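You operate a simulated robot arm through the tools that you are given. There is no shell and no other tool.

The job below is to be done with a simulated robot arm. You get a single attempt, and the scene is never put back.

JOB
Empty the masala box's black cup into the small bowl.
Fine: lid off to the long platform; the cup goes back in its own gap, then the lid goes on.

The check looks at the end state, three seconds after you hand in, the way a careful person would. Anything else that was tipped, shoved, dropped, spilled or broken makes it a failure. A push-on lid holds only when it is set on centred and level and pressed home; a screw cap is set on level and turned clockwise until tight.

ROBOT AND FRAMES
A 7-joint arm with a two-finger parallel gripper, fixed in place. Base frame: the origin is at the foot of the arm, x ahead of it, y to its left, z up; the work surface is at about z = 0. Readings come in m, rad, newtons and seconds.
With the tool pointing down near the work surface it reaches from about 0.22 to 0.58 m from the base axis. Its first joint turns from -1.152 to 1.152 rad. Payload 2.5 kg.
Tool frame: the origin (TCP) lies between the finger pads and is the grasp point; the fingertips stand 0.023 m ahead of it; z points along the fingers, y is the line along which they close. The gripper opens to 0.094 m. The fingers are 0.038 m wide and 0.01 m thick; the gripper's body (0.054 by 0.096 m) begins 0.039 m behind the TCP.
Orientation is that of the tool frame in the base frame, as a unit quaternion [x, y, z, w]. With the fingers straight down and closing along the base's y, the tool's x points along the base's -x, its y along +y and its z along -z.

CONTROLS
- The arm moves only by the tool servo_tool. Its argument "moves" is a list of rows, each an object of numbers (a shift or turn left out is 0, a gripper value left out holds the last): "x", "y", "z": the shift along the base's x, y, z in mm; "ax", "ay", "az": the turn, a rotation vector about the base's x, y, z in rad; "hand": the finger opening in mm, from 0 to 94. In form: [{"x": .., "y": .., "z": .., "ax": .., "ay": .., "az": .., "hand": ..}, ...]. A call has 1 to 20 rows; each row shifts and turns the commanded pose from where the row before left it. A row lasts 0.2 s, in which the tool goes at most 0.05 m and 0.15 rad; a call with a longer step from one row to the next is refused whole, and so is a gripper value outside its range. A pose out of reach is approached as far as the arm can. The call stops where the force on the tool passes 70 N (or 10 N more than at its start, if that is more) or the arm is blocked; 0.2 s more then pass. Each finger travels about 0.108 m/s and halts on what it meets, pressing with about 28 N; the grip force reading is that of the motor and also rises with nothing between the fingers. The clock runs only during rows and for 0.2 s after the last one: add rows that do not move to give the fingers time. The reply holds the time, the measured pose of the TCP, the force on the tool along the base axes, the opening and the grip force, in the units named above and with some noise, with the torque about the TCP (base axes, N m) and any sound that the robot's microphone picked up.
- Cameras (640 x 400 px; columns grow to the right, rows downward): "scene" is fixed at [0.1261, -0.4031, 0.5462]; the picture's right is [0.83, -0.55, 0.00], its down [-0.32, -0.48, -0.82] and it looks along [0.45, 0.68, -0.57] (base axes); focal length 310 px, centre (320, 200). "wrist" rides on the gripper at [0.086, 0.016, -0.074] in the tool frame; the picture's right is [-0.18, 0.98, 0.00], its down [-0.58, -0.11, -0.81] and it looks along [-0.79, -0.15, 0.59] (tool axes); focal length 243 px, centre (320, 200). There is no depth. A picture from a camera that has moved, and an enlarged one, comes with that camera's place and axes in the base frame and with its lens. The place of the scene camera against the robot may be out by one fixed shift of up to 0.012 m in any direction.
- get_image(camera): a new picture of that camera. The clock stands still meanwhile.
- close_up(camera, box): a new picture of the part [left, top, right, bottom] of that camera's present view, enlarged. The clock stands still meanwhile.
- hand_in(): hands the job in; it is judged then, once.

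Nothing tells you positions but the pictures and the camera data. Unless the task says otherwise, let go and move clear before handing in.

The tools are called after "Emit:" as a command line: name --argument value ..., lists and objects as JSON in quotes. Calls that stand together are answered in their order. servo_tool: Moves the arm, as the interface text tells. Its arguments: {"type":"object","properties":{"moves":{"type":"array","items":{"type":"object","properties":{"x":{"type":"number"},"y":{"type":"number"},"z":{"type":"number"},"ax":{"type":"number"},"ay":{"type":"number"},"az":{"type":"number"},"hand":{"type":"number"}}}}},"required":["moves"]} The other tools are called the same way: get_image (camera) takes a picture; close_up (camera, box) takes an enlarged picture of a part of a camera's view; hand_in () hands the job in.

At the start:

```text
clock: 0.0
ee_pos: [0.3472, 0.2104, 0.3378]
orientation: [-0.001, 1.0, 0.001, 0.0]
force: [-0.2, 0.1, -0.3]
ft_torque: [0.0, -0.02, -0.01]
opening: 0.0941
grasp_force: 0.2
```

scene: 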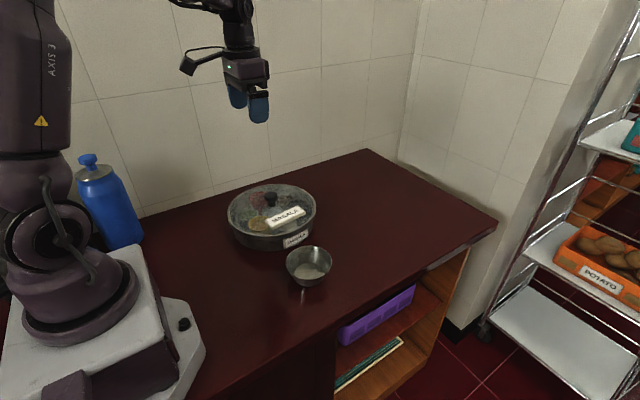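
wrist: 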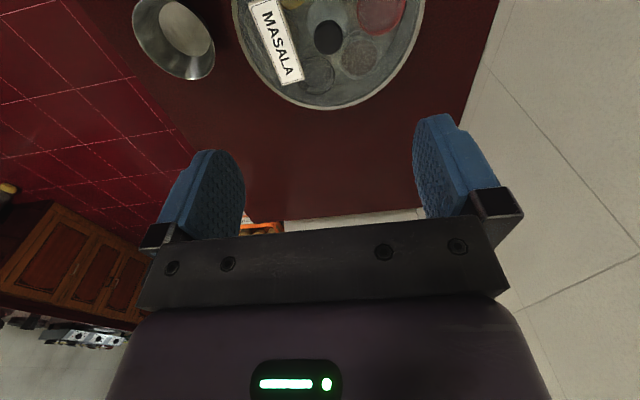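

I see a round masala box with a glass lid and black knob, a small steel bowl in front of it, and the arm hovering beyond. I'll look closer before moving.

Emit:
close_up --camera "scene" --box '[200, 160, 360, 300]'

Emit:
close_up --camera "wrist" --box '[120, 0, 440, 130]'

Emit:
close_up --camera "scene" --box '[320, 140, 640, 400]'

```text
2.86 times, centred on (280, 230) of scene
camera zoom: at [0.1261, -0.4031, 0.5462], right [0.83, -0.55, 0.0], down [-0.32, -0.48, -0.82], along [0.45, 0.68, -0.57], focal length 887 px, centre (434, 114)
```

zoom: 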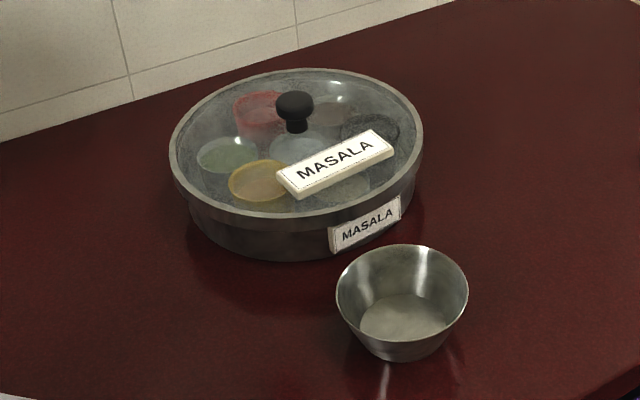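

```text
2.00 times, centred on (280, 65) of wrist
camera zoom: at [0.2629, 0.2249, 0.4127], right [0.18, 0.98, 0.0], down [0.58, -0.11, 0.81], along [0.79, -0.15, -0.59], focal length 485 px, centre (400, 470)
```

zoom: 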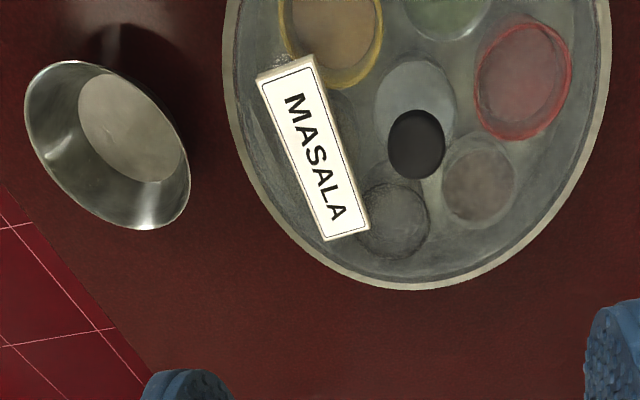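

```text
1.54 times, centred on (480, 270) of scene
camera zoom: at [0.1261, -0.4031, 0.5462], right [0.83, -0.55, 0.0], down [-0.32, -0.48, -0.82], along [0.45, 0.68, -0.57], focal length 478 px, centre (74, 92)
```

zoom: 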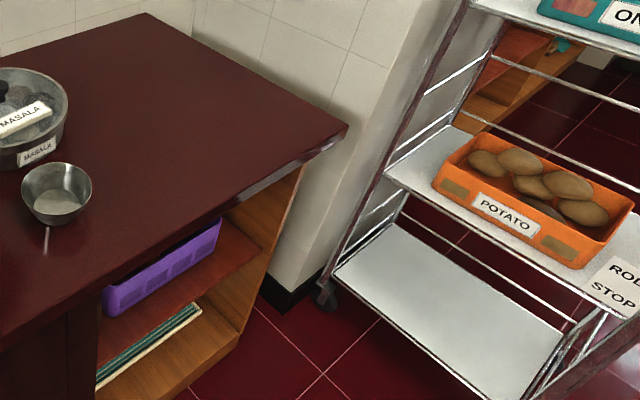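

The box centre is near (0.38, 0.21), the bowl near (0.36, 0.01), and the counter runs to about x = 0.9 and y = -0.11. I'll move above the knob and look closer.

Emit:
servo_tool --moves '[{"x": 16, "z": -40}, {"x": 16, "z": -40}, {"z": -20}, {}]'

Emit:
get_image --camera "wrist"

Emit:
get_image --camera "scene"

```text
clock: 1.0
ee_pos: [0.3795, 0.2098, 0.2385]
orientation: [0.0, 1.0, -0.001, -0.001]
force: [-0.4, 0.8, 0.3]
ft_torque: [-0.02, 0.0, -0.02]
opening: 0.0936
grasp_force: 0.0
```

```text
taken
camera wrist: at [0.2947, 0.2244, 0.3124], right [0.18, 0.98, 0.0], down [0.58, -0.11, 0.81], along [0.79, -0.15, -0.59], focal length 243 px, centre (320, 200)
```

wrist: 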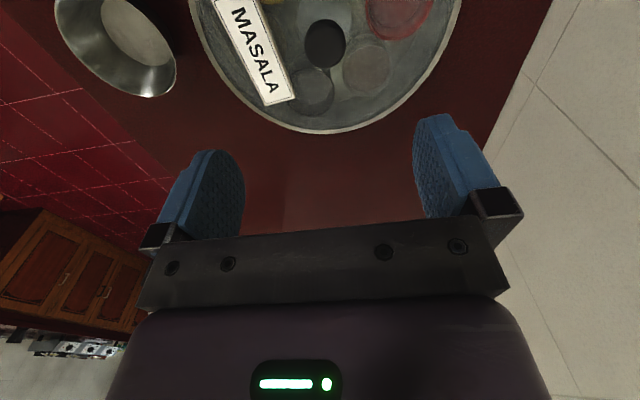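

```text
taken
```

scene: 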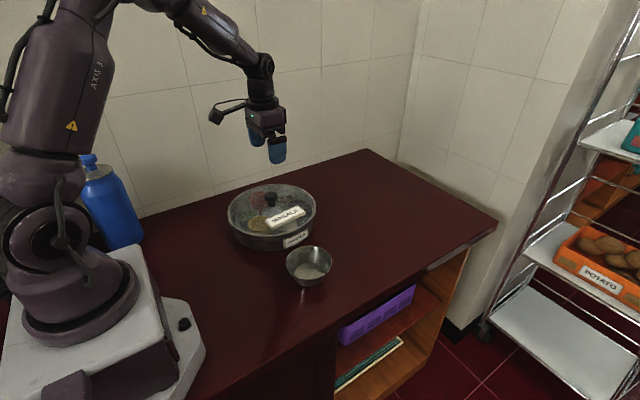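

The knob is directly under the gripper, with its top somewhere around z 0.09–0.11. I'll drop partway to triangulate it more closely.

Emit:
servo_tool --moves '[{"z": -30}, {"z": -30}, {}]'

Emit:
get_image --camera "wrist"

Emit:
close_up --camera "scene" --box '[200, 140, 360, 280]'

```text
clock: 1.8
ee_pos: [0.3803, 0.2109, 0.1771]
orientation: [0.0, 1.0, -0.001, 0.0]
force: [0.7, 0.2, -0.2]
ft_torque: [0.01, -0.01, 0.01]
opening: 0.0939
grasp_force: 0.0
```

```text
taken
camera wrist: at [0.2953, 0.2252, 0.2515], right [0.18, 0.98, 0.0], down [0.58, -0.11, 0.81], along [0.79, -0.15, -0.59], focal length 243 px, centre (320, 200)
```

wrist: 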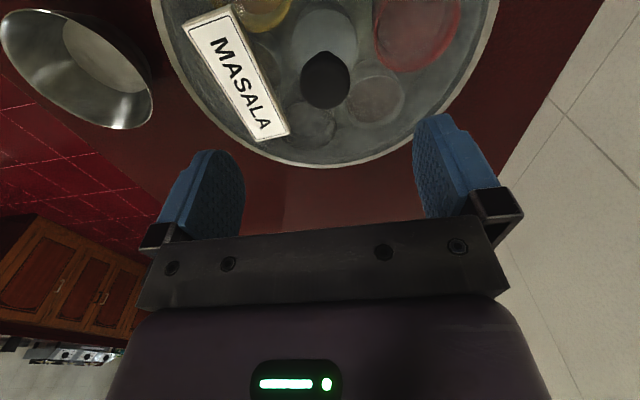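

```text
2.86 times, centred on (280, 210) of scene
camera zoom: at [0.1261, -0.4031, 0.5462], right [0.83, -0.55, 0.0], down [-0.32, -0.48, -0.82], along [0.45, 0.68, -0.57], focal length 887 px, centre (434, 171)
```

zoom: 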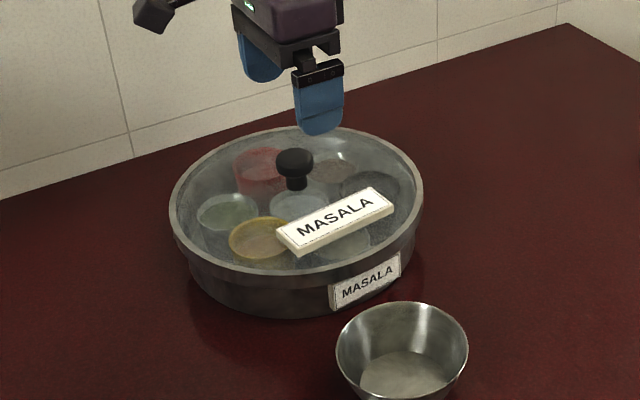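

The knob head is at about (0.380, 0.213, 0.087) and about 34 mm across, with the lid plate at z≈0.054. I'll narrow the fingers to clear the lid's label, centre on the knob and descend.

Emit:
servo_tool --moves '[{"y": 2, "hand": 60}, {"z": -20}, {"z": -20}, {"z": -15}, {"z": -10}, {}, {}]'

Emit:
get_image --camera "wrist"

Emit:
close_up --camera "scene" --box '[200, 140, 360, 280]'

```text
clock: 3.4
ee_pos: [0.3809, 0.212, 0.1123]
orientation: [-0.001, 1.0, 0.0, 0.0]
force: [0.1, 0.5, 0.4]
ft_torque: [-0.02, -0.01, -0.01]
opening: 0.06
grasp_force: 0.1
```

```text
taken
camera wrist: at [0.2953, 0.2257, 0.1876], right [0.18, 0.98, 0.0], down [0.58, -0.11, 0.81], along [0.79, -0.15, -0.59], focal length 243 px, centre (320, 200)
```

wrist: 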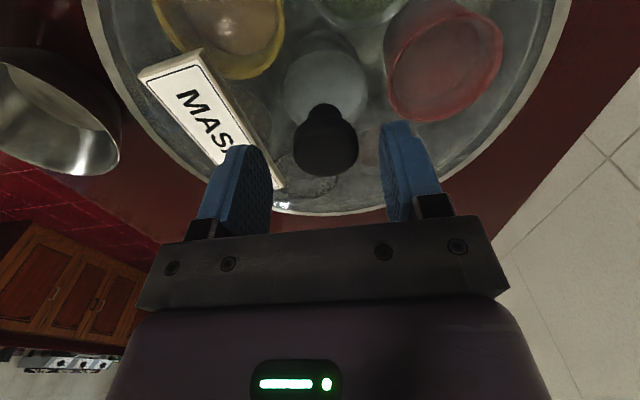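

```text
2.86 times, centred on (280, 210) of scene
camera zoom: at [0.1261, -0.4031, 0.5462], right [0.83, -0.55, 0.0], down [-0.32, -0.48, -0.82], along [0.45, 0.68, -0.57], focal length 887 px, centre (434, 171)
```

zoom: 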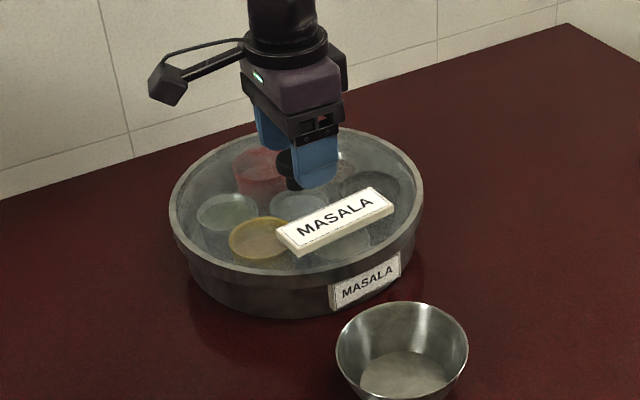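

The knob sits between the fingers as expected. I'll descend the last 20 mm and close on it.

Emit:
servo_tool --moves '[{"z": -10}, {"z": -10}, {}, {"hand": 40}, {"hand": 20}, {"hand": 20}, {"hand": 20}, {"hand": 20}]'

Emit:
get_image --camera "wrist"

Emit:
close_up --camera "scene" --box '[200, 140, 360, 280]'

```text
clock: 5.2
ee_pos: [0.3804, 0.2115, 0.0923]
orientation: [0.0, 1.0, 0.001, 0.0]
force: [-0.1, 0.1, 0.2]
ft_torque: [0.03, 0.01, 0.02]
opening: 0.0335
grasp_force: 27.9
```

```text
taken
camera wrist: at [0.2951, 0.2266, 0.1672], right [0.18, 0.98, 0.0], down [0.58, -0.11, 0.81], along [0.79, -0.15, -0.59], focal length 243 px, centre (320, 200)
```

wrist: 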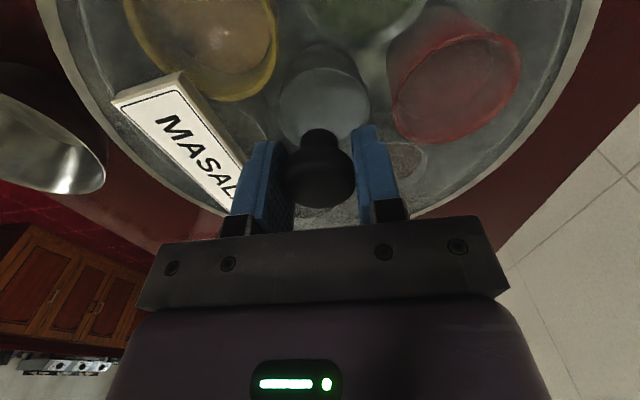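

```text
2.86 times, centred on (280, 210) of scene
camera zoom: at [0.1261, -0.4031, 0.5462], right [0.83, -0.55, 0.0], down [-0.32, -0.48, -0.82], along [0.45, 0.68, -0.57], focal length 887 px, centre (434, 171)
```

zoom: 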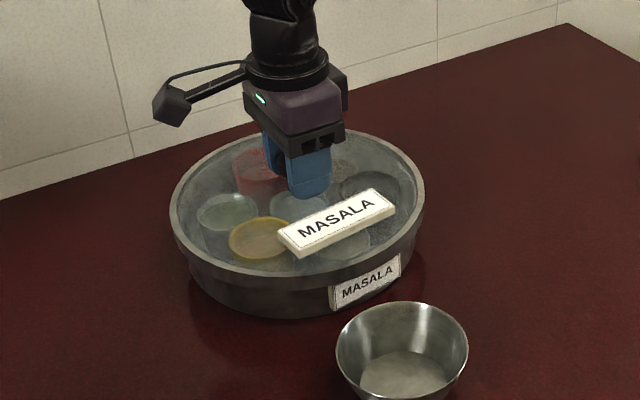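

The knob is held at 33.5 mm. I'll lift slowly and watch that only the lid comes.

Emit:
servo_tool --moves '[{"z": 3}, {"z": 4}, {"z": 5}, {"z": 8}, {}]'

Emit:
close_up --camera "scene" --box '[200, 140, 360, 280]'

```text
clock: 6.4
ee_pos: [0.3805, 0.2116, 0.1124]
orientation: [0.0, 1.0, 0.0, 0.0]
force: [0.0, -0.1, -2.4]
ft_torque: [0.02, 0.0, 0.01]
opening: 0.0331
grasp_force: 28.3
```

```text
2.86 times, centred on (280, 210) of scene
camera zoom: at [0.1261, -0.4031, 0.5462], right [0.83, -0.55, 0.0], down [-0.32, -0.48, -0.82], along [0.45, 0.68, -0.57], focal length 887 px, centre (434, 171)
```

zoom: 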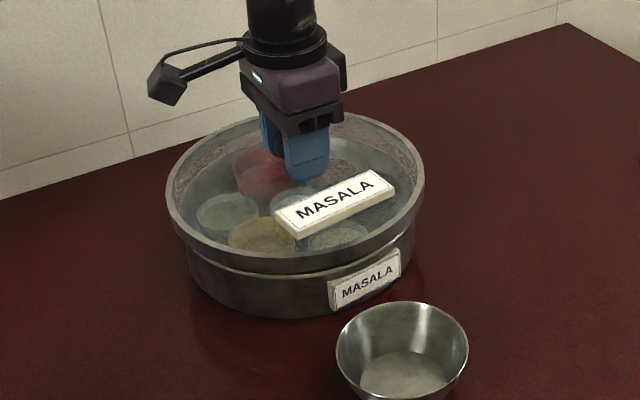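

The lid came free cleanly and weighs about 2.4 N. I'll lift it clear and carry it to the open counter near (0.54, 0.02).

Emit:
servo_tool --moves '[{"z": 15}, {"z": 20}, {"z": 20}, {"z": 20}, {"z": 15}, {}]'

Emit:
get_image --camera "scene"

Emit:
get_image --camera "wrist"

```text
clock: 7.8
ee_pos: [0.3805, 0.2113, 0.2022]
orientation: [0.0, 1.0, 0.0, 0.0]
force: [0.3, 0.0, -0.7]
ft_torque: [-0.01, -0.02, 0.02]
opening: 0.0332
grasp_force: 28.2
```

```text
taken
```

scene: 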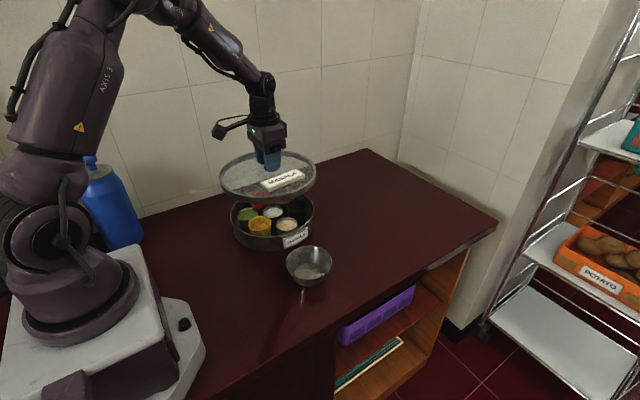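

```text
taken
camera wrist: at [0.2947, 0.2258, 0.2778], right [0.18, 0.98, 0.0], down [0.58, -0.11, 0.81], along [0.79, -0.15, -0.59], focal length 243 px, centre (320, 200)
```

wrist: 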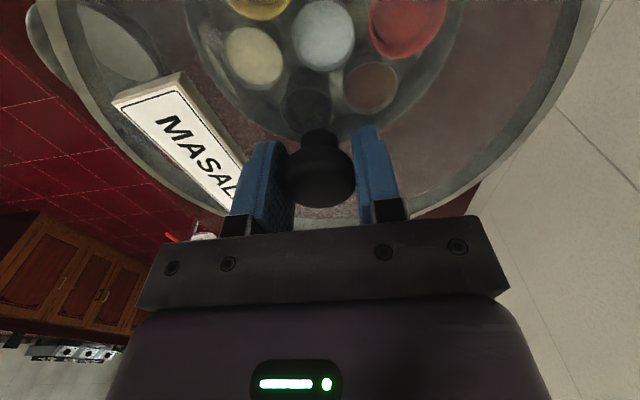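

Emit:
servo_tool --moves '[{"x": 8, "y": -10}, {"x": 16, "y": -20}, {"x": 18, "y": -22}, {"x": 18, "y": -22}, {"x": 18, "y": -22}, {"x": 18, "y": -22}, {"x": 18, "y": -22}, {"x": 18, "y": -22}, {"x": 16, "y": -18}, {"x": 12, "y": -12}, {}, {}]'

Emit:
get_image --camera "scene"

Emit:
get_image --camera "wrist"

```text
clock: 10.4
ee_pos: [0.5405, 0.0192, 0.2027]
orientation: [0.0, 1.0, 0.0, 0.0]
force: [0.3, -0.3, -1.4]
ft_torque: [0.03, 0.02, 0.03]
opening: 0.033
grasp_force: 27.8
```

```text
taken
```

scene: 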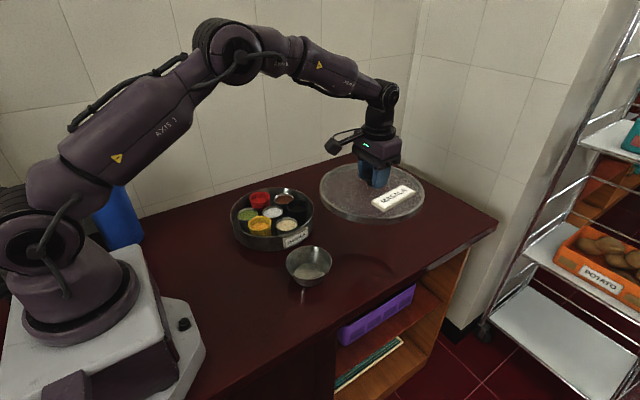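

```text
taken
camera wrist: at [0.4548, 0.0347, 0.2772], right [0.18, 0.98, 0.0], down [0.58, -0.11, 0.81], along [0.79, -0.15, -0.59], focal length 243 px, centre (320, 200)
```

wrist: 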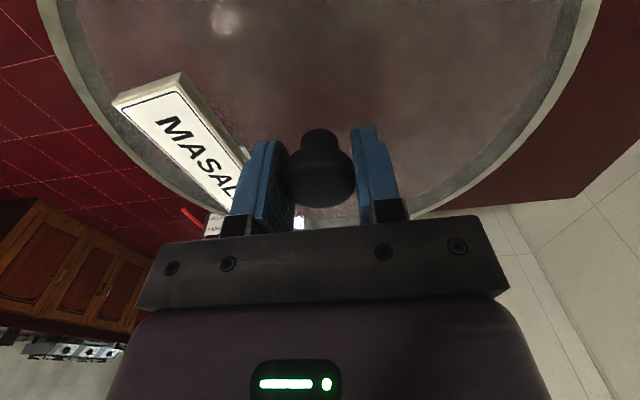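

The lid is clear of everything. I'll nudge it slightly further from the bowl, then lower toward the counter.

Emit:
servo_tool --moves '[{"x": 8, "y": 3}, {"x": 7, "y": 3}, {"z": -20}, {"z": -25}, {"z": -25}, {"z": -25}, {"z": -20}, {"z": -10}, {}, {}]'

Emit:
get_image --camera "scene"

Emit:
close_up --camera "scene" --box '[300, 150, 460, 250]'

```text
clock: 12.6
ee_pos: [0.557, 0.0262, 0.0772]
orientation: [-0.001, 1.0, 0.0, 0.0]
force: [-0.5, 0.5, -1.8]
ft_torque: [-0.01, 0.01, -0.02]
opening: 0.0331
grasp_force: 27.9
```

```text
taken
```

scene: 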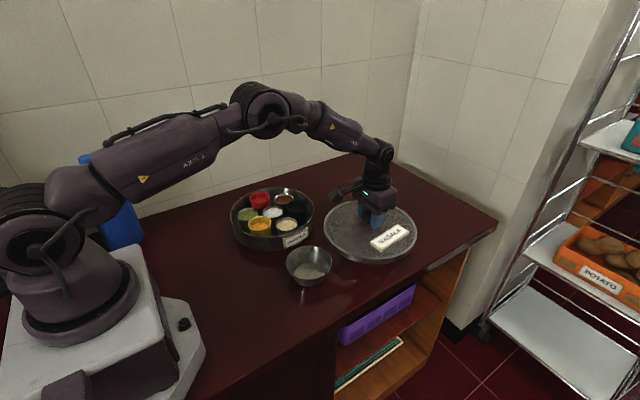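

```text
4.00 times, centred on (380, 200) of scene
camera zoom: at [0.1261, -0.4031, 0.5462], right [0.83, -0.55, 0.0], down [-0.32, -0.48, -0.82], along [0.45, 0.68, -0.57], focal length 1242 px, centre (80, 200)
```

zoom: 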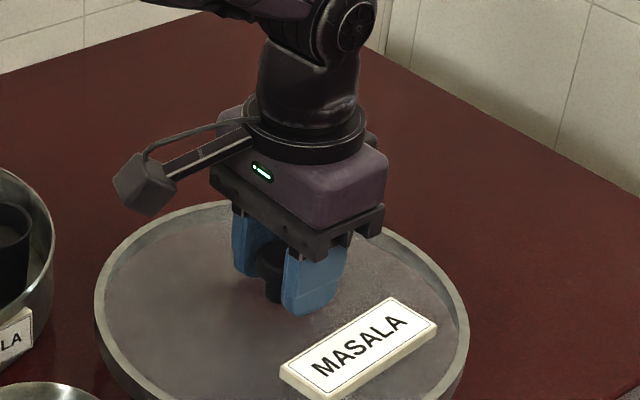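

Emit:
servo_tool --moves '[{"z": -4}, {"z": -4}, {"z": -4}, {}]'

Emit:
close_up --camera "scene" --box '[260, 160, 460, 300]'

```text
clock: 13.6
ee_pos: [0.5552, 0.0263, 0.0652]
orientation: [0.0, 1.0, -0.001, 0.0]
force: [-0.3, 0.1, -2.2]
ft_torque: [0.0, -0.03, 0.01]
opening: 0.0333
grasp_force: 28.1
```

```text
2.86 times, centred on (360, 230) of scene
camera zoom: at [0.1261, -0.4031, 0.5462], right [0.83, -0.55, 0.0], down [-0.32, -0.48, -0.82], along [0.45, 0.68, -0.57], focal length 887 px, centre (206, 114)
```

zoom: 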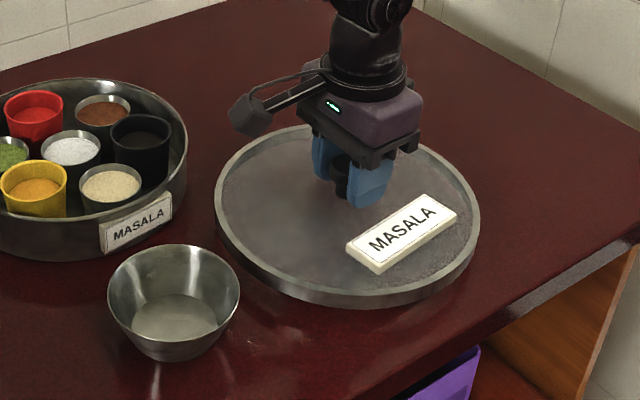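

Emit:
servo_tool --moves '[{"z": -2}, {"z": -2}, {"z": -2}, {"z": -2}, {}]'

```text
clock: 14.8
ee_pos: [0.5544, 0.0263, 0.0587]
orientation: [0.001, 1.0, 0.0, 0.0]
force: [1.0, 0.1, -1.8]
ft_torque: [0.02, 0.0, 0.03]
opening: 0.0329
grasp_force: 27.6
```

Emit:
servo_tool --moves '[{"z": -2}, {"z": -2}, {}]'

```text
clock: 15.6
ee_pos: [0.5547, 0.026, 0.0551]
orientation: [-0.001, 1.0, 0.0, 0.0]
force: [0.9, -0.3, -2.0]
ft_torque: [0.04, -0.01, 0.03]
opening: 0.033
grasp_force: 27.7
```

Emit:
servo_tool --moves '[{"z": -1.5}, {"z": -1.5}, {}]'

Emit:
close_up --camera "scene" --box '[300, 180, 440, 280]'

```text
clock: 16.4
ee_pos: [0.5551, 0.0264, 0.0513]
orientation: [0.001, 1.0, 0.0, 0.001]
force: [-0.5, 0.4, -1.3]
ft_torque: [0.03, 0.0, 0.03]
opening: 0.0329
grasp_force: 27.8
```

```text
4.00 times, centred on (370, 230) of scene
camera zoom: at [0.1261, -0.4031, 0.5462], right [0.83, -0.55, 0.0], down [-0.32, -0.48, -0.82], along [0.45, 0.68, -0.57], focal length 1242 px, centre (120, 80)
```

zoom: 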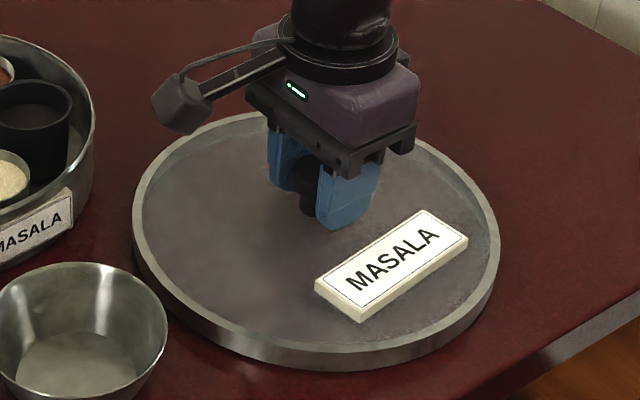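

Emit:
servo_tool --moves '[{"z": -1.5}, {"z": -1.5}, {}]'

```text
clock: 17.2
ee_pos: [0.5548, 0.0255, 0.0481]
orientation: [0.0, 1.0, 0.0, -0.001]
force: [-2.1, 0.8, 3.3]
ft_torque: [-0.15, 0.18, -0.12]
opening: 0.033
grasp_force: 27.9
```

The force flipped, so the lid is resting on the counter at TCP z≈0.048. I'll release it and rise straight up.

Emit:
servo_tool --moves '[{"z": 0.5, "hand": 40}, {"hand": 58}, {}, {"z": 10}, {"z": 20}, {"z": 30}, {"z": 40}, {"z": 40}, {}]'

Emit:
close_up --camera "scene" --box '[220, 160, 460, 310]'

Emit:
close_up --camera "scene" --box '[220, 170, 340, 260]'

```text
clock: 19.2
ee_pos: [0.5519, 0.0269, 0.1896]
orientation: [0.0, 1.0, 0.001, 0.0]
force: [0.0, -0.2, -0.7]
ft_torque: [0.0, 0.02, 0.01]
opening: 0.0582
grasp_force: 0.2
```

```text
2.67 times, centred on (340, 235) of scene
camera zoom: at [0.1261, -0.4031, 0.5462], right [0.83, -0.55, 0.0], down [-0.32, -0.48, -0.82], along [0.45, 0.68, -0.57], focal length 828 px, centre (267, 107)
```

zoom: 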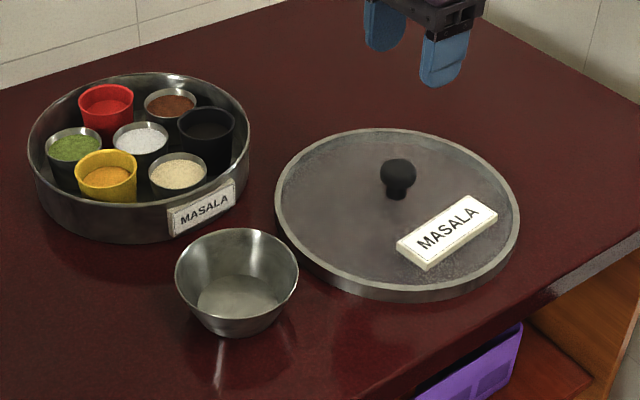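

```text
4.44 times, centred on (280, 215) of scene
camera zoom: at [0.1261, -0.4031, 0.5462], right [0.83, -0.55, 0.0], down [-0.32, -0.48, -0.82], along [0.45, 0.68, -0.57], focal length 1380 px, centre (498, 133)
```

zoom: 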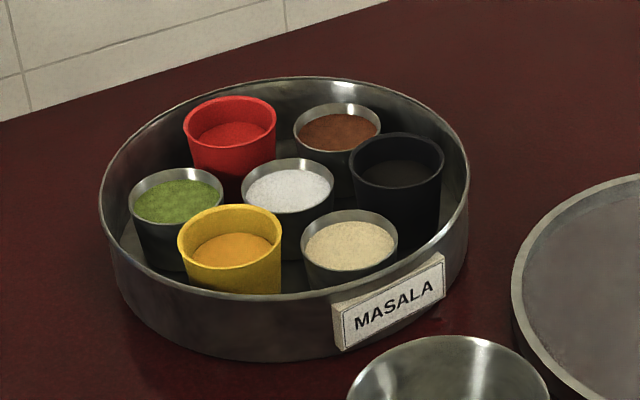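

The lid sits flat on the counter, and the black cup is the tall one on the far-x side of the box. I'll move over the box with the tool tilted for a top-down look at the cups and gaps.

Emit:
servo_tool --moves '[{"z": 15, "x": -10, "y": 20}, {"z": 15, "x": -12, "y": 27}, {"x": -12, "y": 27}, {"x": -12, "y": 27}, {"x": -12, "y": 27}, {"x": -12, "y": 27, "ay": 0.1}, {"x": -12, "y": 27, "ay": 0.1}, {"ay": 0.1, "hand": 94}, {"ay": 0.1}, {}, {}]'

Emit:
get_image --camera "wrist"

Emit:
get_image --camera "scene"

```text
clock: 21.6
ee_pos: [0.474, 0.2061, 0.2187]
orientation: [0.0, 0.98, 0.0, -0.199]
force: [0.2, -0.4, 1.3]
ft_torque: [0.03, -0.03, -0.01]
opening: 0.0942
grasp_force: 0.0
```

```text
taken
camera wrist: at [0.424, 0.2219, 0.3207], right [0.17, 0.98, -0.07], down [0.85, -0.11, 0.52], along [0.5, -0.15, -0.85], focal length 243 px, centre (320, 200)
```

wrist: 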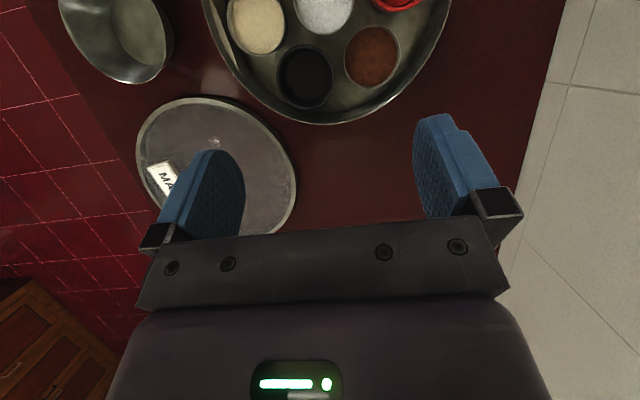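

```text
taken
```

scene: 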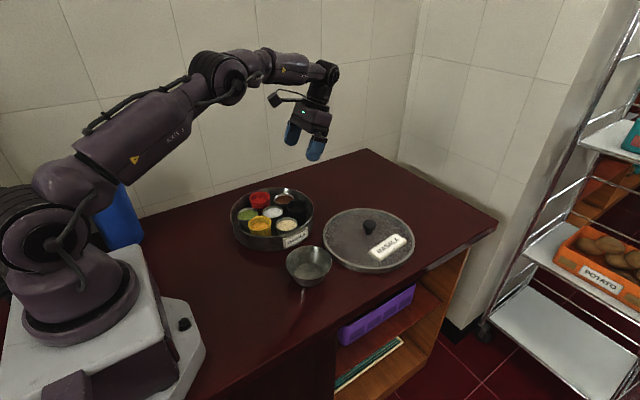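

Emit:
close_up --camera "wrist" --box '[200, 0, 460, 140]'

```text
2.46 times, centred on (330, 70) of wrist
camera zoom: at [0.424, 0.2219, 0.3207], right [0.17, 0.98, -0.07], down [0.85, -0.11, 0.52], along [0.5, -0.15, -0.85], focal length 597 px, centre (295, 520)
```

zoom: 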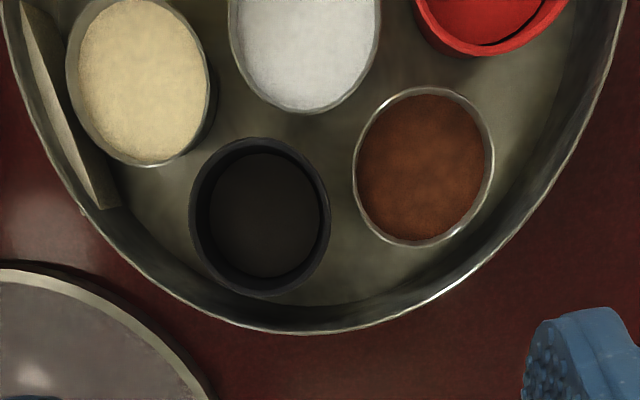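

The black cup's rim is about 58 mm across, centred near (0.438, 0.185), and stands about 10 mm above its short neighbours, so I can grip only the top of it. Before touching it, I'll check in free air above the bowl that the arm can reach a pouring pose.

Emit:
servo_tool --moves '[{"ay": -0.1, "z": 20}, {"ay": -0.1, "z": 20}, {"ay": -0.1, "z": 20}, {"ay": -0.1, "z": 20}, {"az": -0.143, "x": -10, "y": -20}, {"az": -0.143, "x": -10, "y": -20}, {"az": -0.143, "x": -10, "y": -20}, {"az": -0.143, "x": -10, "y": -20}, {"az": -0.143, "x": -10, "y": -20}, {"az": -0.143, "x": -10, "y": -20}, {"az": -0.143, "x": -10, "y": -20}, {"az": -0.143, "x": -10, "y": -20}, {"az": -0.143, "x": -10, "y": -20}, {"az": -0.143, "x": -10, "y": -20}, {"az": -0.141, "x": -10, "y": -15}, {}, {}]'

Emit:
get_image --camera "scene"

```text
clock: 25.2
ee_pos: [0.3634, -0.0073, 0.2996]
orientation: [0.708, 0.706, 0.001, 0.0]
force: [0.1, -0.1, 0.1]
ft_torque: [-0.02, 0.04, -0.01]
opening: 0.0941
grasp_force: 0.1
```

```text
taken
```

scene: 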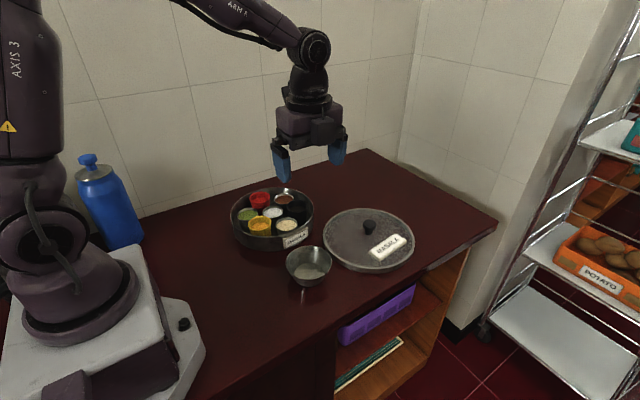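

Emit:
servo_tool --moves '[{"ax": 0.14}, {"ax": 0.14}, {"ax": 0.14}, {"ax": 0.14}, {"ax": 0.14}, {"ax": 0.14}, {"ax": 0.14}, {"ax": 0.14}, {"ax": 0.14}, {"ax": 0.14}, {"ax": 0.14}, {}, {}]'

Emit:
get_image --camera "scene"

```text
clock: 28.0
ee_pos: [0.3634, -0.007, 0.2988]
orientation: [0.507, 0.508, 0.492, -0.493]
force: [0.6, -0.3, 0.0]
ft_torque: [0.0, 0.0, 0.0]
opening: 0.0941
grasp_force: 0.0
```

```text
taken
```

scene: 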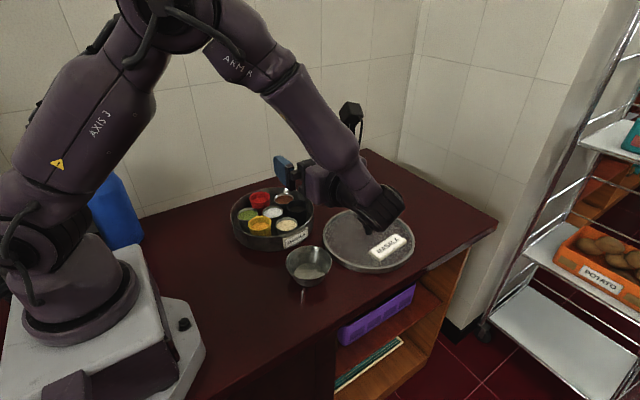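

The horizontal pour pose works. I'll test further tilt and a lower height.

Emit:
servo_tool --moves '[{"ax": 0.14}, {"ax": 0.14}, {"ax": 0.14}, {"ax": 0.14}, {"z": -25}, {"z": -25}, {"z": -25}, {}, {}]'

Emit:
get_image --camera "scene"

Emit:
get_image --camera "wrist"

```text
clock: 30.0
ee_pos: [0.3636, -0.0079, 0.2229]
orientation: [0.353, 0.351, 0.614, -0.612]
force: [0.2, 0.9, -1.2]
ft_torque: [-0.01, 0.02, 0.0]
opening: 0.094
grasp_force: 0.0
```

```text
taken
```

scene: 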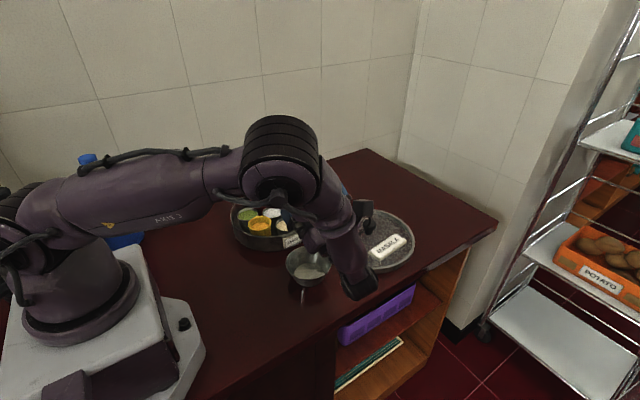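

```text
taken
camera wrist: at [0.381, -0.1167, 0.2605], right [0.98, 0.09, -0.16], down [-0.11, -0.4, -0.91], along [-0.15, 0.91, -0.39], focal length 243 px, centre (320, 200)
```

wrist: 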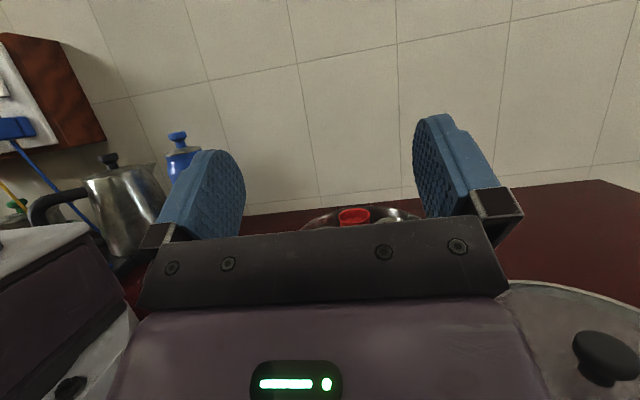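

Emit:
servo_tool --moves '[{"ax": -0.09}, {"ax": -0.09}, {"z": -20}, {"z": -20}, {"z": -20}, {}]'

Emit:
get_image --camera "scene"

Emit:
get_image --camera "wrist"

```text
clock: 31.4
ee_pos: [0.3624, -0.0063, 0.1639]
orientation: [0.406, 0.406, 0.579, -0.579]
force: [0.5, 0.1, 0.2]
ft_torque: [0.01, -0.02, 0.04]
opening: 0.0938
grasp_force: 0.1
```

```text
taken
```

scene: 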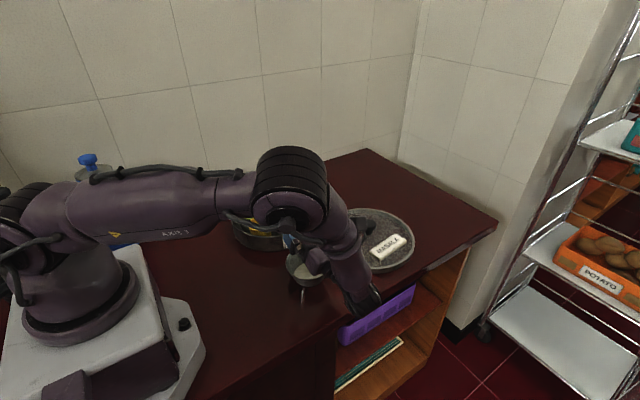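

```text
taken
camera wrist: at [0.381, -0.1075, 0.2198], right [0.98, 0.06, -0.17], down [-0.11, -0.56, -0.82], along [-0.15, 0.83, -0.54], focal length 243 px, centre (320, 200)
```

wrist: 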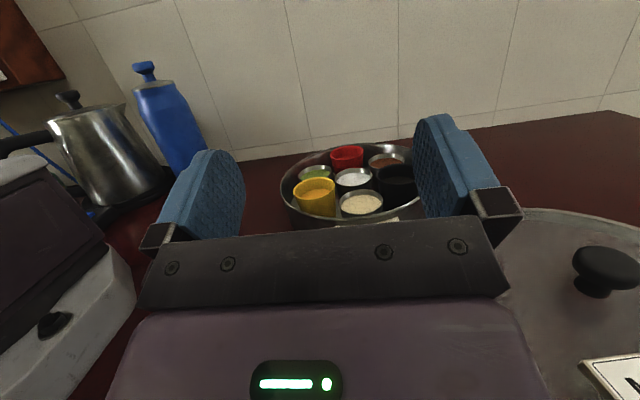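

The pouring pose is reachable down to z≈0.164 with no contact. I'll reverse out, then go above the black cup with the fingers closing along the box's tangent.

Emit:
servo_tool --moves '[{"z": 25}, {"z": 30}, {"z": 30}, {"z": 30, "ax": -0.12}, {"z": 20, "ax": -0.14}, {"ax": -0.14}, {"ax": -0.14}, {"ax": -0.14}, {"ax": -0.14}, {"ax": -0.14}, {"ax": -0.14}, {"ax": -0.14}, {"ax": -0.14}, {"ax": -0.14}, {"ax": -0.14}, {"ax": -0.14}, {"ax": -0.12}, {}, {}]'

Emit:
servo_tool --moves '[{"az": 0.143, "x": 9, "y": 24}, {"az": 0.143, "x": 9, "y": 24}, {"az": 0.143, "x": 9, "y": 24}, {"az": 0.143, "x": 10, "y": 24}, {"az": 0.143, "x": 10, "y": 24}, {"az": 0.143, "x": 10, "y": 24}, {"az": 0.143, "x": 10, "y": 24}, {"az": 0.141, "x": 9, "y": 24}, {"z": -30}, {"z": -30}, {"z": -30}, {}, {}]'

Emit:
get_image --camera "wrist"

Emit:
get_image --camera "scene"

```text
clock: 35.4
ee_pos: [0.364, -0.0078, 0.2979]
orientation: [0.707, 0.707, -0.001, 0.001]
force: [0.0, 0.2, 0.0]
ft_torque: [0.03, 0.0, -0.01]
opening: 0.0939
grasp_force: 0.1
```

```text
clock: 38.2
ee_pos: [0.439, 0.1864, 0.2056]
orientation: [0.213, 0.977, 0.0, 0.0]
force: [-0.2, -0.5, -0.1]
ft_torque: [-0.01, -0.06, -0.01]
opening: 0.0939
grasp_force: 0.0
```

```text
taken
camera wrist: at [0.3677, 0.2351, 0.2812], right [0.58, 0.82, 0.0], down [0.48, -0.34, 0.81], along [0.66, -0.46, -0.59], focal length 243 px, centre (320, 200)
```

wrist: 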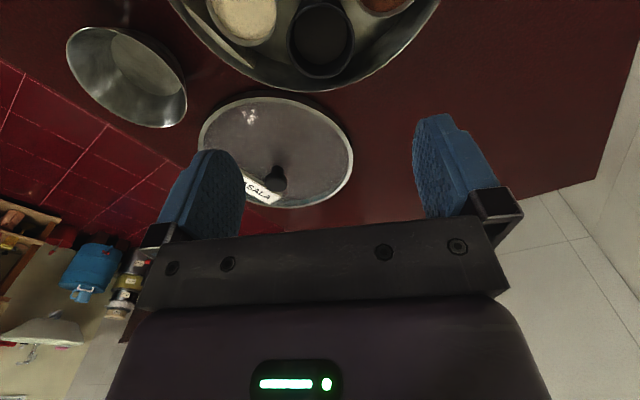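

```text
taken
```

scene: 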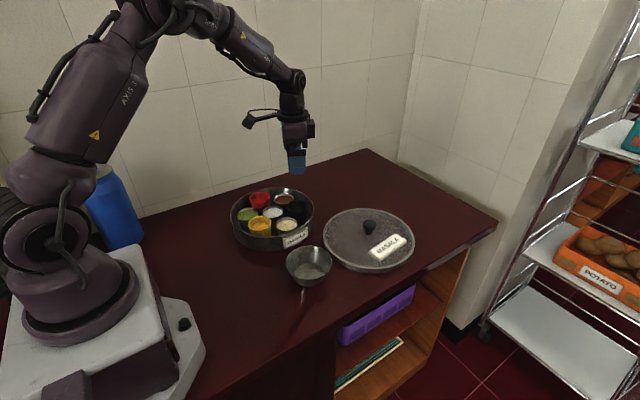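

Emit:
servo_tool --moves '[{"z": -25}, {"z": -25}, {"z": -10}, {}]'

Emit:
get_image --camera "wrist"

Emit:
close_up --camera "wrist" --box '[160, 0, 480, 160]'

```text
clock: 39.2
ee_pos: [0.4391, 0.1859, 0.1469]
orientation: [0.214, 0.977, -0.001, 0.0]
force: [-1.0, 0.0, 0.2]
ft_torque: [0.02, 0.04, -0.06]
opening: 0.0939
grasp_force: 0.0
```

```text
taken
camera wrist: at [0.3677, 0.2342, 0.2222], right [0.58, 0.82, 0.0], down [0.48, -0.34, 0.81], along [0.66, -0.46, -0.59], focal length 243 px, centre (320, 200)
```

wrist: 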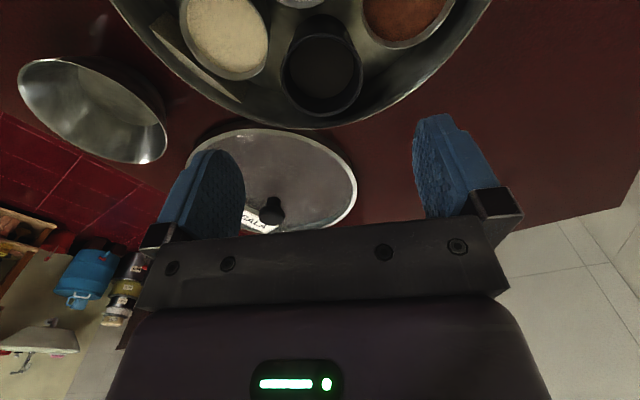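

```text
2.00 times, centred on (320, 80) of wrist
camera zoom: at [0.3677, 0.2342, 0.2222], right [0.58, 0.82, 0.0], down [0.48, -0.34, 0.81], along [0.66, -0.46, -0.59], focal length 485 px, centre (320, 440)
```

zoom: 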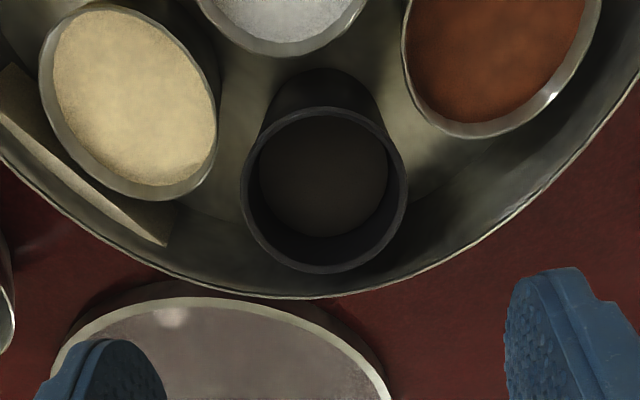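

The black cup's rim is centred near (0.438, 0.1855) at z≈0.050, with neighbouring rims near 0.035–0.040. I'll lean the gripper about 20° inward, so less tool tilt is needed for the pour, narrow the fingers and descend partway.

Emit:
servo_tool --moves '[{"ax": -0.0488, "ay": -0.106, "x": -2.4, "y": 0.9, "hand": 78}, {"ax": -0.0488, "ay": -0.106, "x": -2.4, "y": 0.9}, {"ax": -0.0488, "ay": -0.106, "x": -2.4, "y": 0.9}, {"z": -20}, {"z": -20}, {"z": -17}, {}, {}]'

Emit:
get_image --camera "wrist"

Emit:
close_up --camera "scene" --box '[220, 150, 340, 260]'

```text
clock: 41.0
ee_pos: [0.4309, 0.1868, 0.089]
orientation: [0.21, 0.962, -0.038, 0.169]
force: [0.2, -0.1, 0.8]
ft_torque: [0.01, -0.01, -0.02]
opening: 0.0778
grasp_force: 0.0
```

```text
taken
camera wrist: at [0.3426, 0.2454, 0.1309], right [0.57, 0.82, 0.06], down [0.2, -0.21, 0.96], along [0.8, -0.53, -0.28], focal length 243 px, centre (320, 200)
```

wrist: 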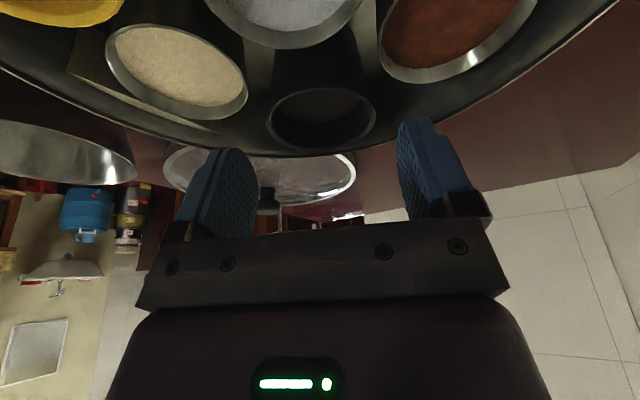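

```text
3.64 times, centred on (280, 205) of scene
camera zoom: at [0.1261, -0.4031, 0.5462], right [0.83, -0.55, 0.0], down [-0.32, -0.48, -0.82], along [0.45, 0.68, -0.57], focal length 1129 px, centre (466, 182)
```

zoom: 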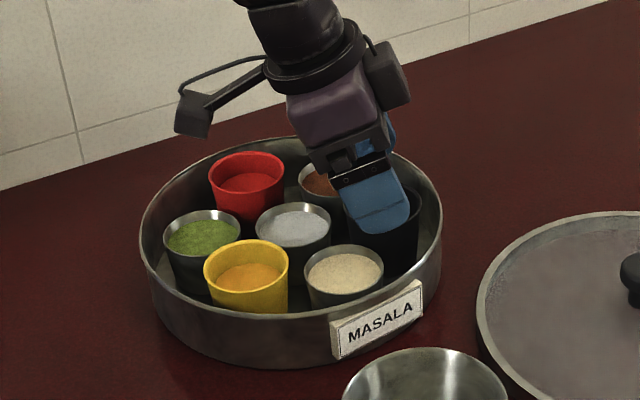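

Everything lines up: the cup is centred between the fingers and the tips will stay above the neighbours' rims. I'll descend in small steps to the grip height.

Emit:
servo_tool --moves '[{"z": -8}, {"z": -6}, {"z": -4}, {"z": -3}, {}, {}]'

Emit:
get_image --camera "wrist"

Emit:
close_up --camera "scene" --box '[250, 170, 330, 240]'

```text
clock: 42.4
ee_pos: [0.4326, 0.1883, 0.0711]
orientation: [0.209, 0.962, -0.036, 0.17]
force: [0.1, 0.6, 3.7]
ft_torque: [0.14, 0.03, 0.06]
opening: 0.0779
grasp_force: 0.0
```

```text
taken
camera wrist: at [0.3435, 0.2458, 0.1108], right [0.57, 0.82, 0.06], down [0.2, -0.21, 0.96], along [0.8, -0.53, -0.28], focal length 243 px, centre (320, 200)
```

wrist: 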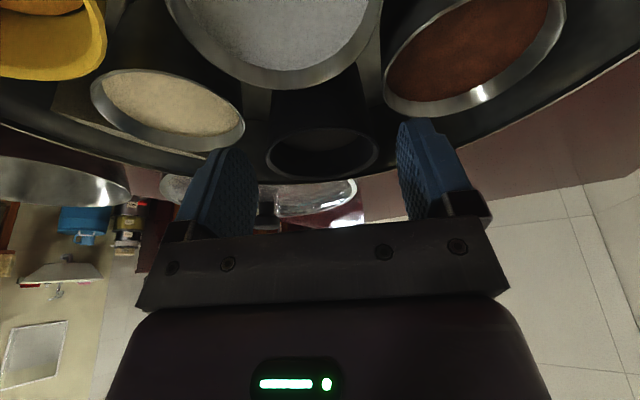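

```text
5.71 times, centred on (290, 205) of scene
camera zoom: at [0.1261, -0.4031, 0.5462], right [0.83, -0.55, 0.0], down [-0.32, -0.48, -0.82], along [0.45, 0.68, -0.57], focal length 1774 px, centre (491, 171)
```

zoom: 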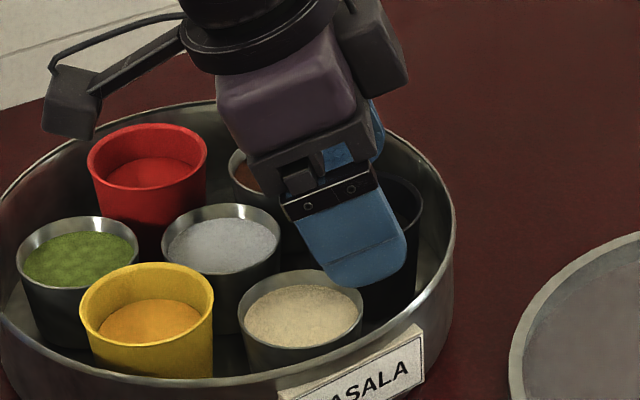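

A finger tip touched the brown cup's rim lightly, about 3.7 N straight down, because the lean lowers that corner. I'll back up, remove the lean, shift 7 mm outward and narrow the opening so the tips clear both neighbours.

Emit:
servo_tool --moves '[{"z": 5}, {"z": 10}, {"z": 10, "ax": 0.0488, "ay": 0.106, "x": 4.1, "y": -1.8}, {"ax": 0.0488, "ay": 0.106, "x": 4.1, "y": -1.8}, {"ax": 0.0488, "ay": 0.106, "x": 4.1, "y": -1.9}, {"hand": 72}, {}, {}]'

Emit:
get_image --camera "wrist"

Emit:
close_up --camera "scene" --box '[230, 165, 330, 250]'

```text
clock: 44.2
ee_pos: [0.4451, 0.1818, 0.0953]
orientation: [0.213, 0.977, 0.0, 0.0]
force: [-0.6, -0.4, -0.3]
ft_torque: [0.0, 0.0, 0.03]
opening: 0.072
grasp_force: 0.1
```

```text
taken
camera wrist: at [0.3741, 0.2314, 0.1705], right [0.58, 0.82, 0.0], down [0.48, -0.34, 0.81], along [0.66, -0.46, -0.59], focal length 243 px, centre (320, 200)
```

wrist: 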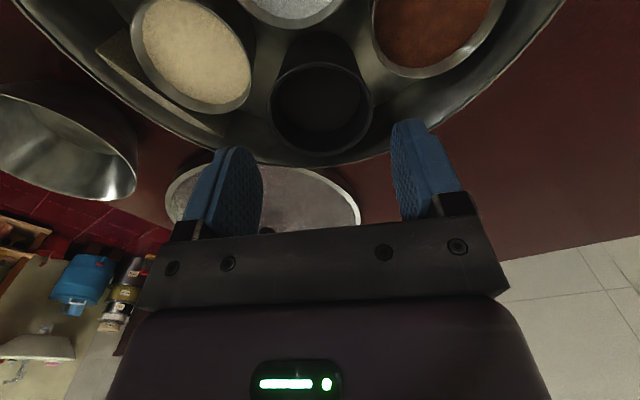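

```text
4.71 times, centred on (280, 208) of scene
camera zoom: at [0.1261, -0.4031, 0.5462], right [0.83, -0.55, 0.0], down [-0.32, -0.48, -0.82], along [0.45, 0.68, -0.57], focal length 1461 px, centre (508, 165)
```

zoom: 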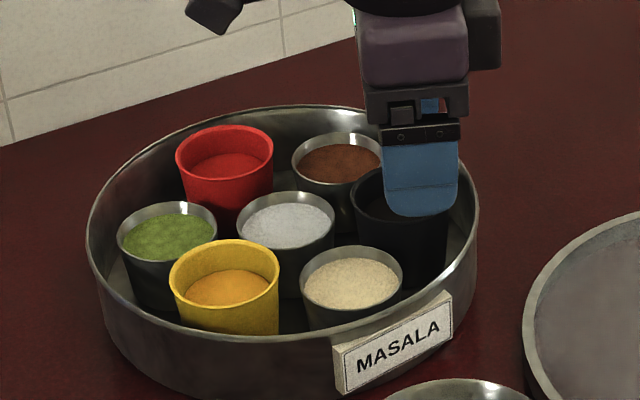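

Emit:
servo_tool --moves '[{"x": 0.4, "y": 0.9, "z": -8}, {"z": -8}, {"z": -5}, {"z": -3}, {}, {}]'

Emit:
close_up --camera "scene" --box '[250, 170, 330, 240]'

Emit:
get_image --camera "wrist"

```text
clock: 45.6
ee_pos: [0.4447, 0.1836, 0.0704]
orientation: [0.213, 0.977, -0.001, 0.0]
force: [0.3, 0.3, 0.0]
ft_torque: [-0.01, -0.03, 0.01]
opening: 0.072
grasp_force: 0.1
```

```text
5.71 times, centred on (290, 205) of scene
camera zoom: at [0.1261, -0.4031, 0.5462], right [0.83, -0.55, 0.0], down [-0.32, -0.48, -0.82], along [0.45, 0.68, -0.57], focal length 1774 px, centre (491, 171)
```

zoom: 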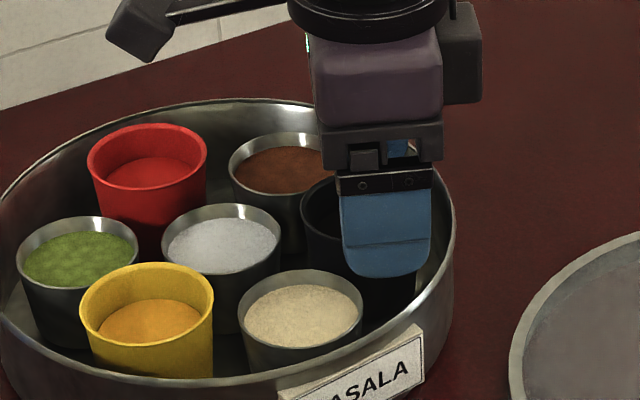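

```text
taken
camera wrist: at [0.3742, 0.2323, 0.1454], right [0.58, 0.82, 0.0], down [0.48, -0.34, 0.81], along [0.66, -0.46, -0.59], focal length 243 px, centre (320, 200)
```

wrist: 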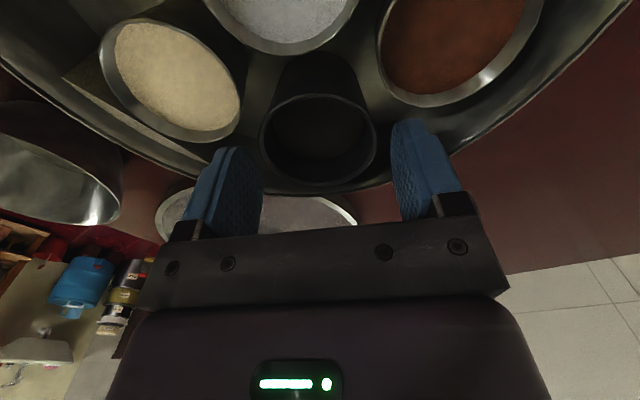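

Emit:
servo_tool --moves '[{"z": -2}, {"z": -2}, {"z": -2}, {}]'

Emit:
get_image --camera "wrist"

Emit:
close_up --camera "scene" --box '[260, 180, 320, 230]'

```text
clock: 46.6
ee_pos: [0.4448, 0.1831, 0.0648]
orientation: [0.213, 0.977, -0.001, 0.0]
force: [0.0, 0.1, 0.5]
ft_torque: [-0.03, 0.01, 0.02]
opening: 0.0717
grasp_force: 0.1
```

```text
taken
camera wrist: at [0.3742, 0.2326, 0.1402], right [0.58, 0.82, 0.0], down [0.48, -0.34, 0.81], along [0.66, -0.46, -0.59], focal length 243 px, centre (320, 200)
```

wrist: 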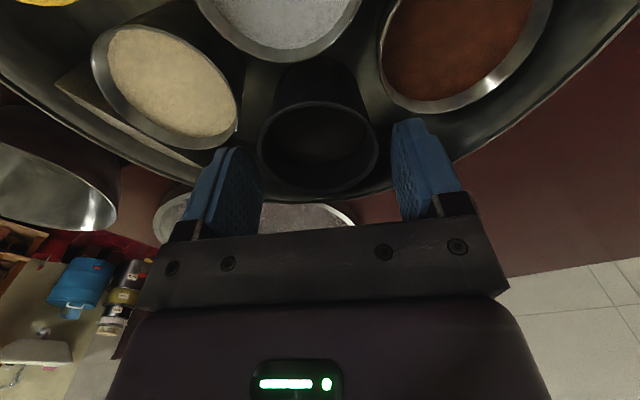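

```text
8.00 times, centred on (290, 205) of scene
camera zoom: at [0.1261, -0.4031, 0.5462], right [0.83, -0.55, 0.0], down [-0.32, -0.48, -0.82], along [0.45, 0.68, -0.57], focal length 2484 px, centre (560, 160)
```

zoom: 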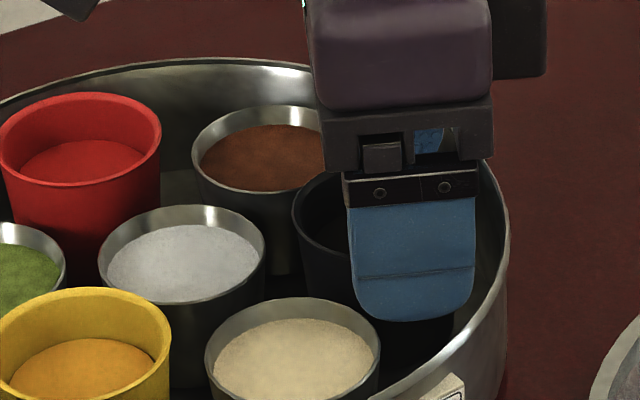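

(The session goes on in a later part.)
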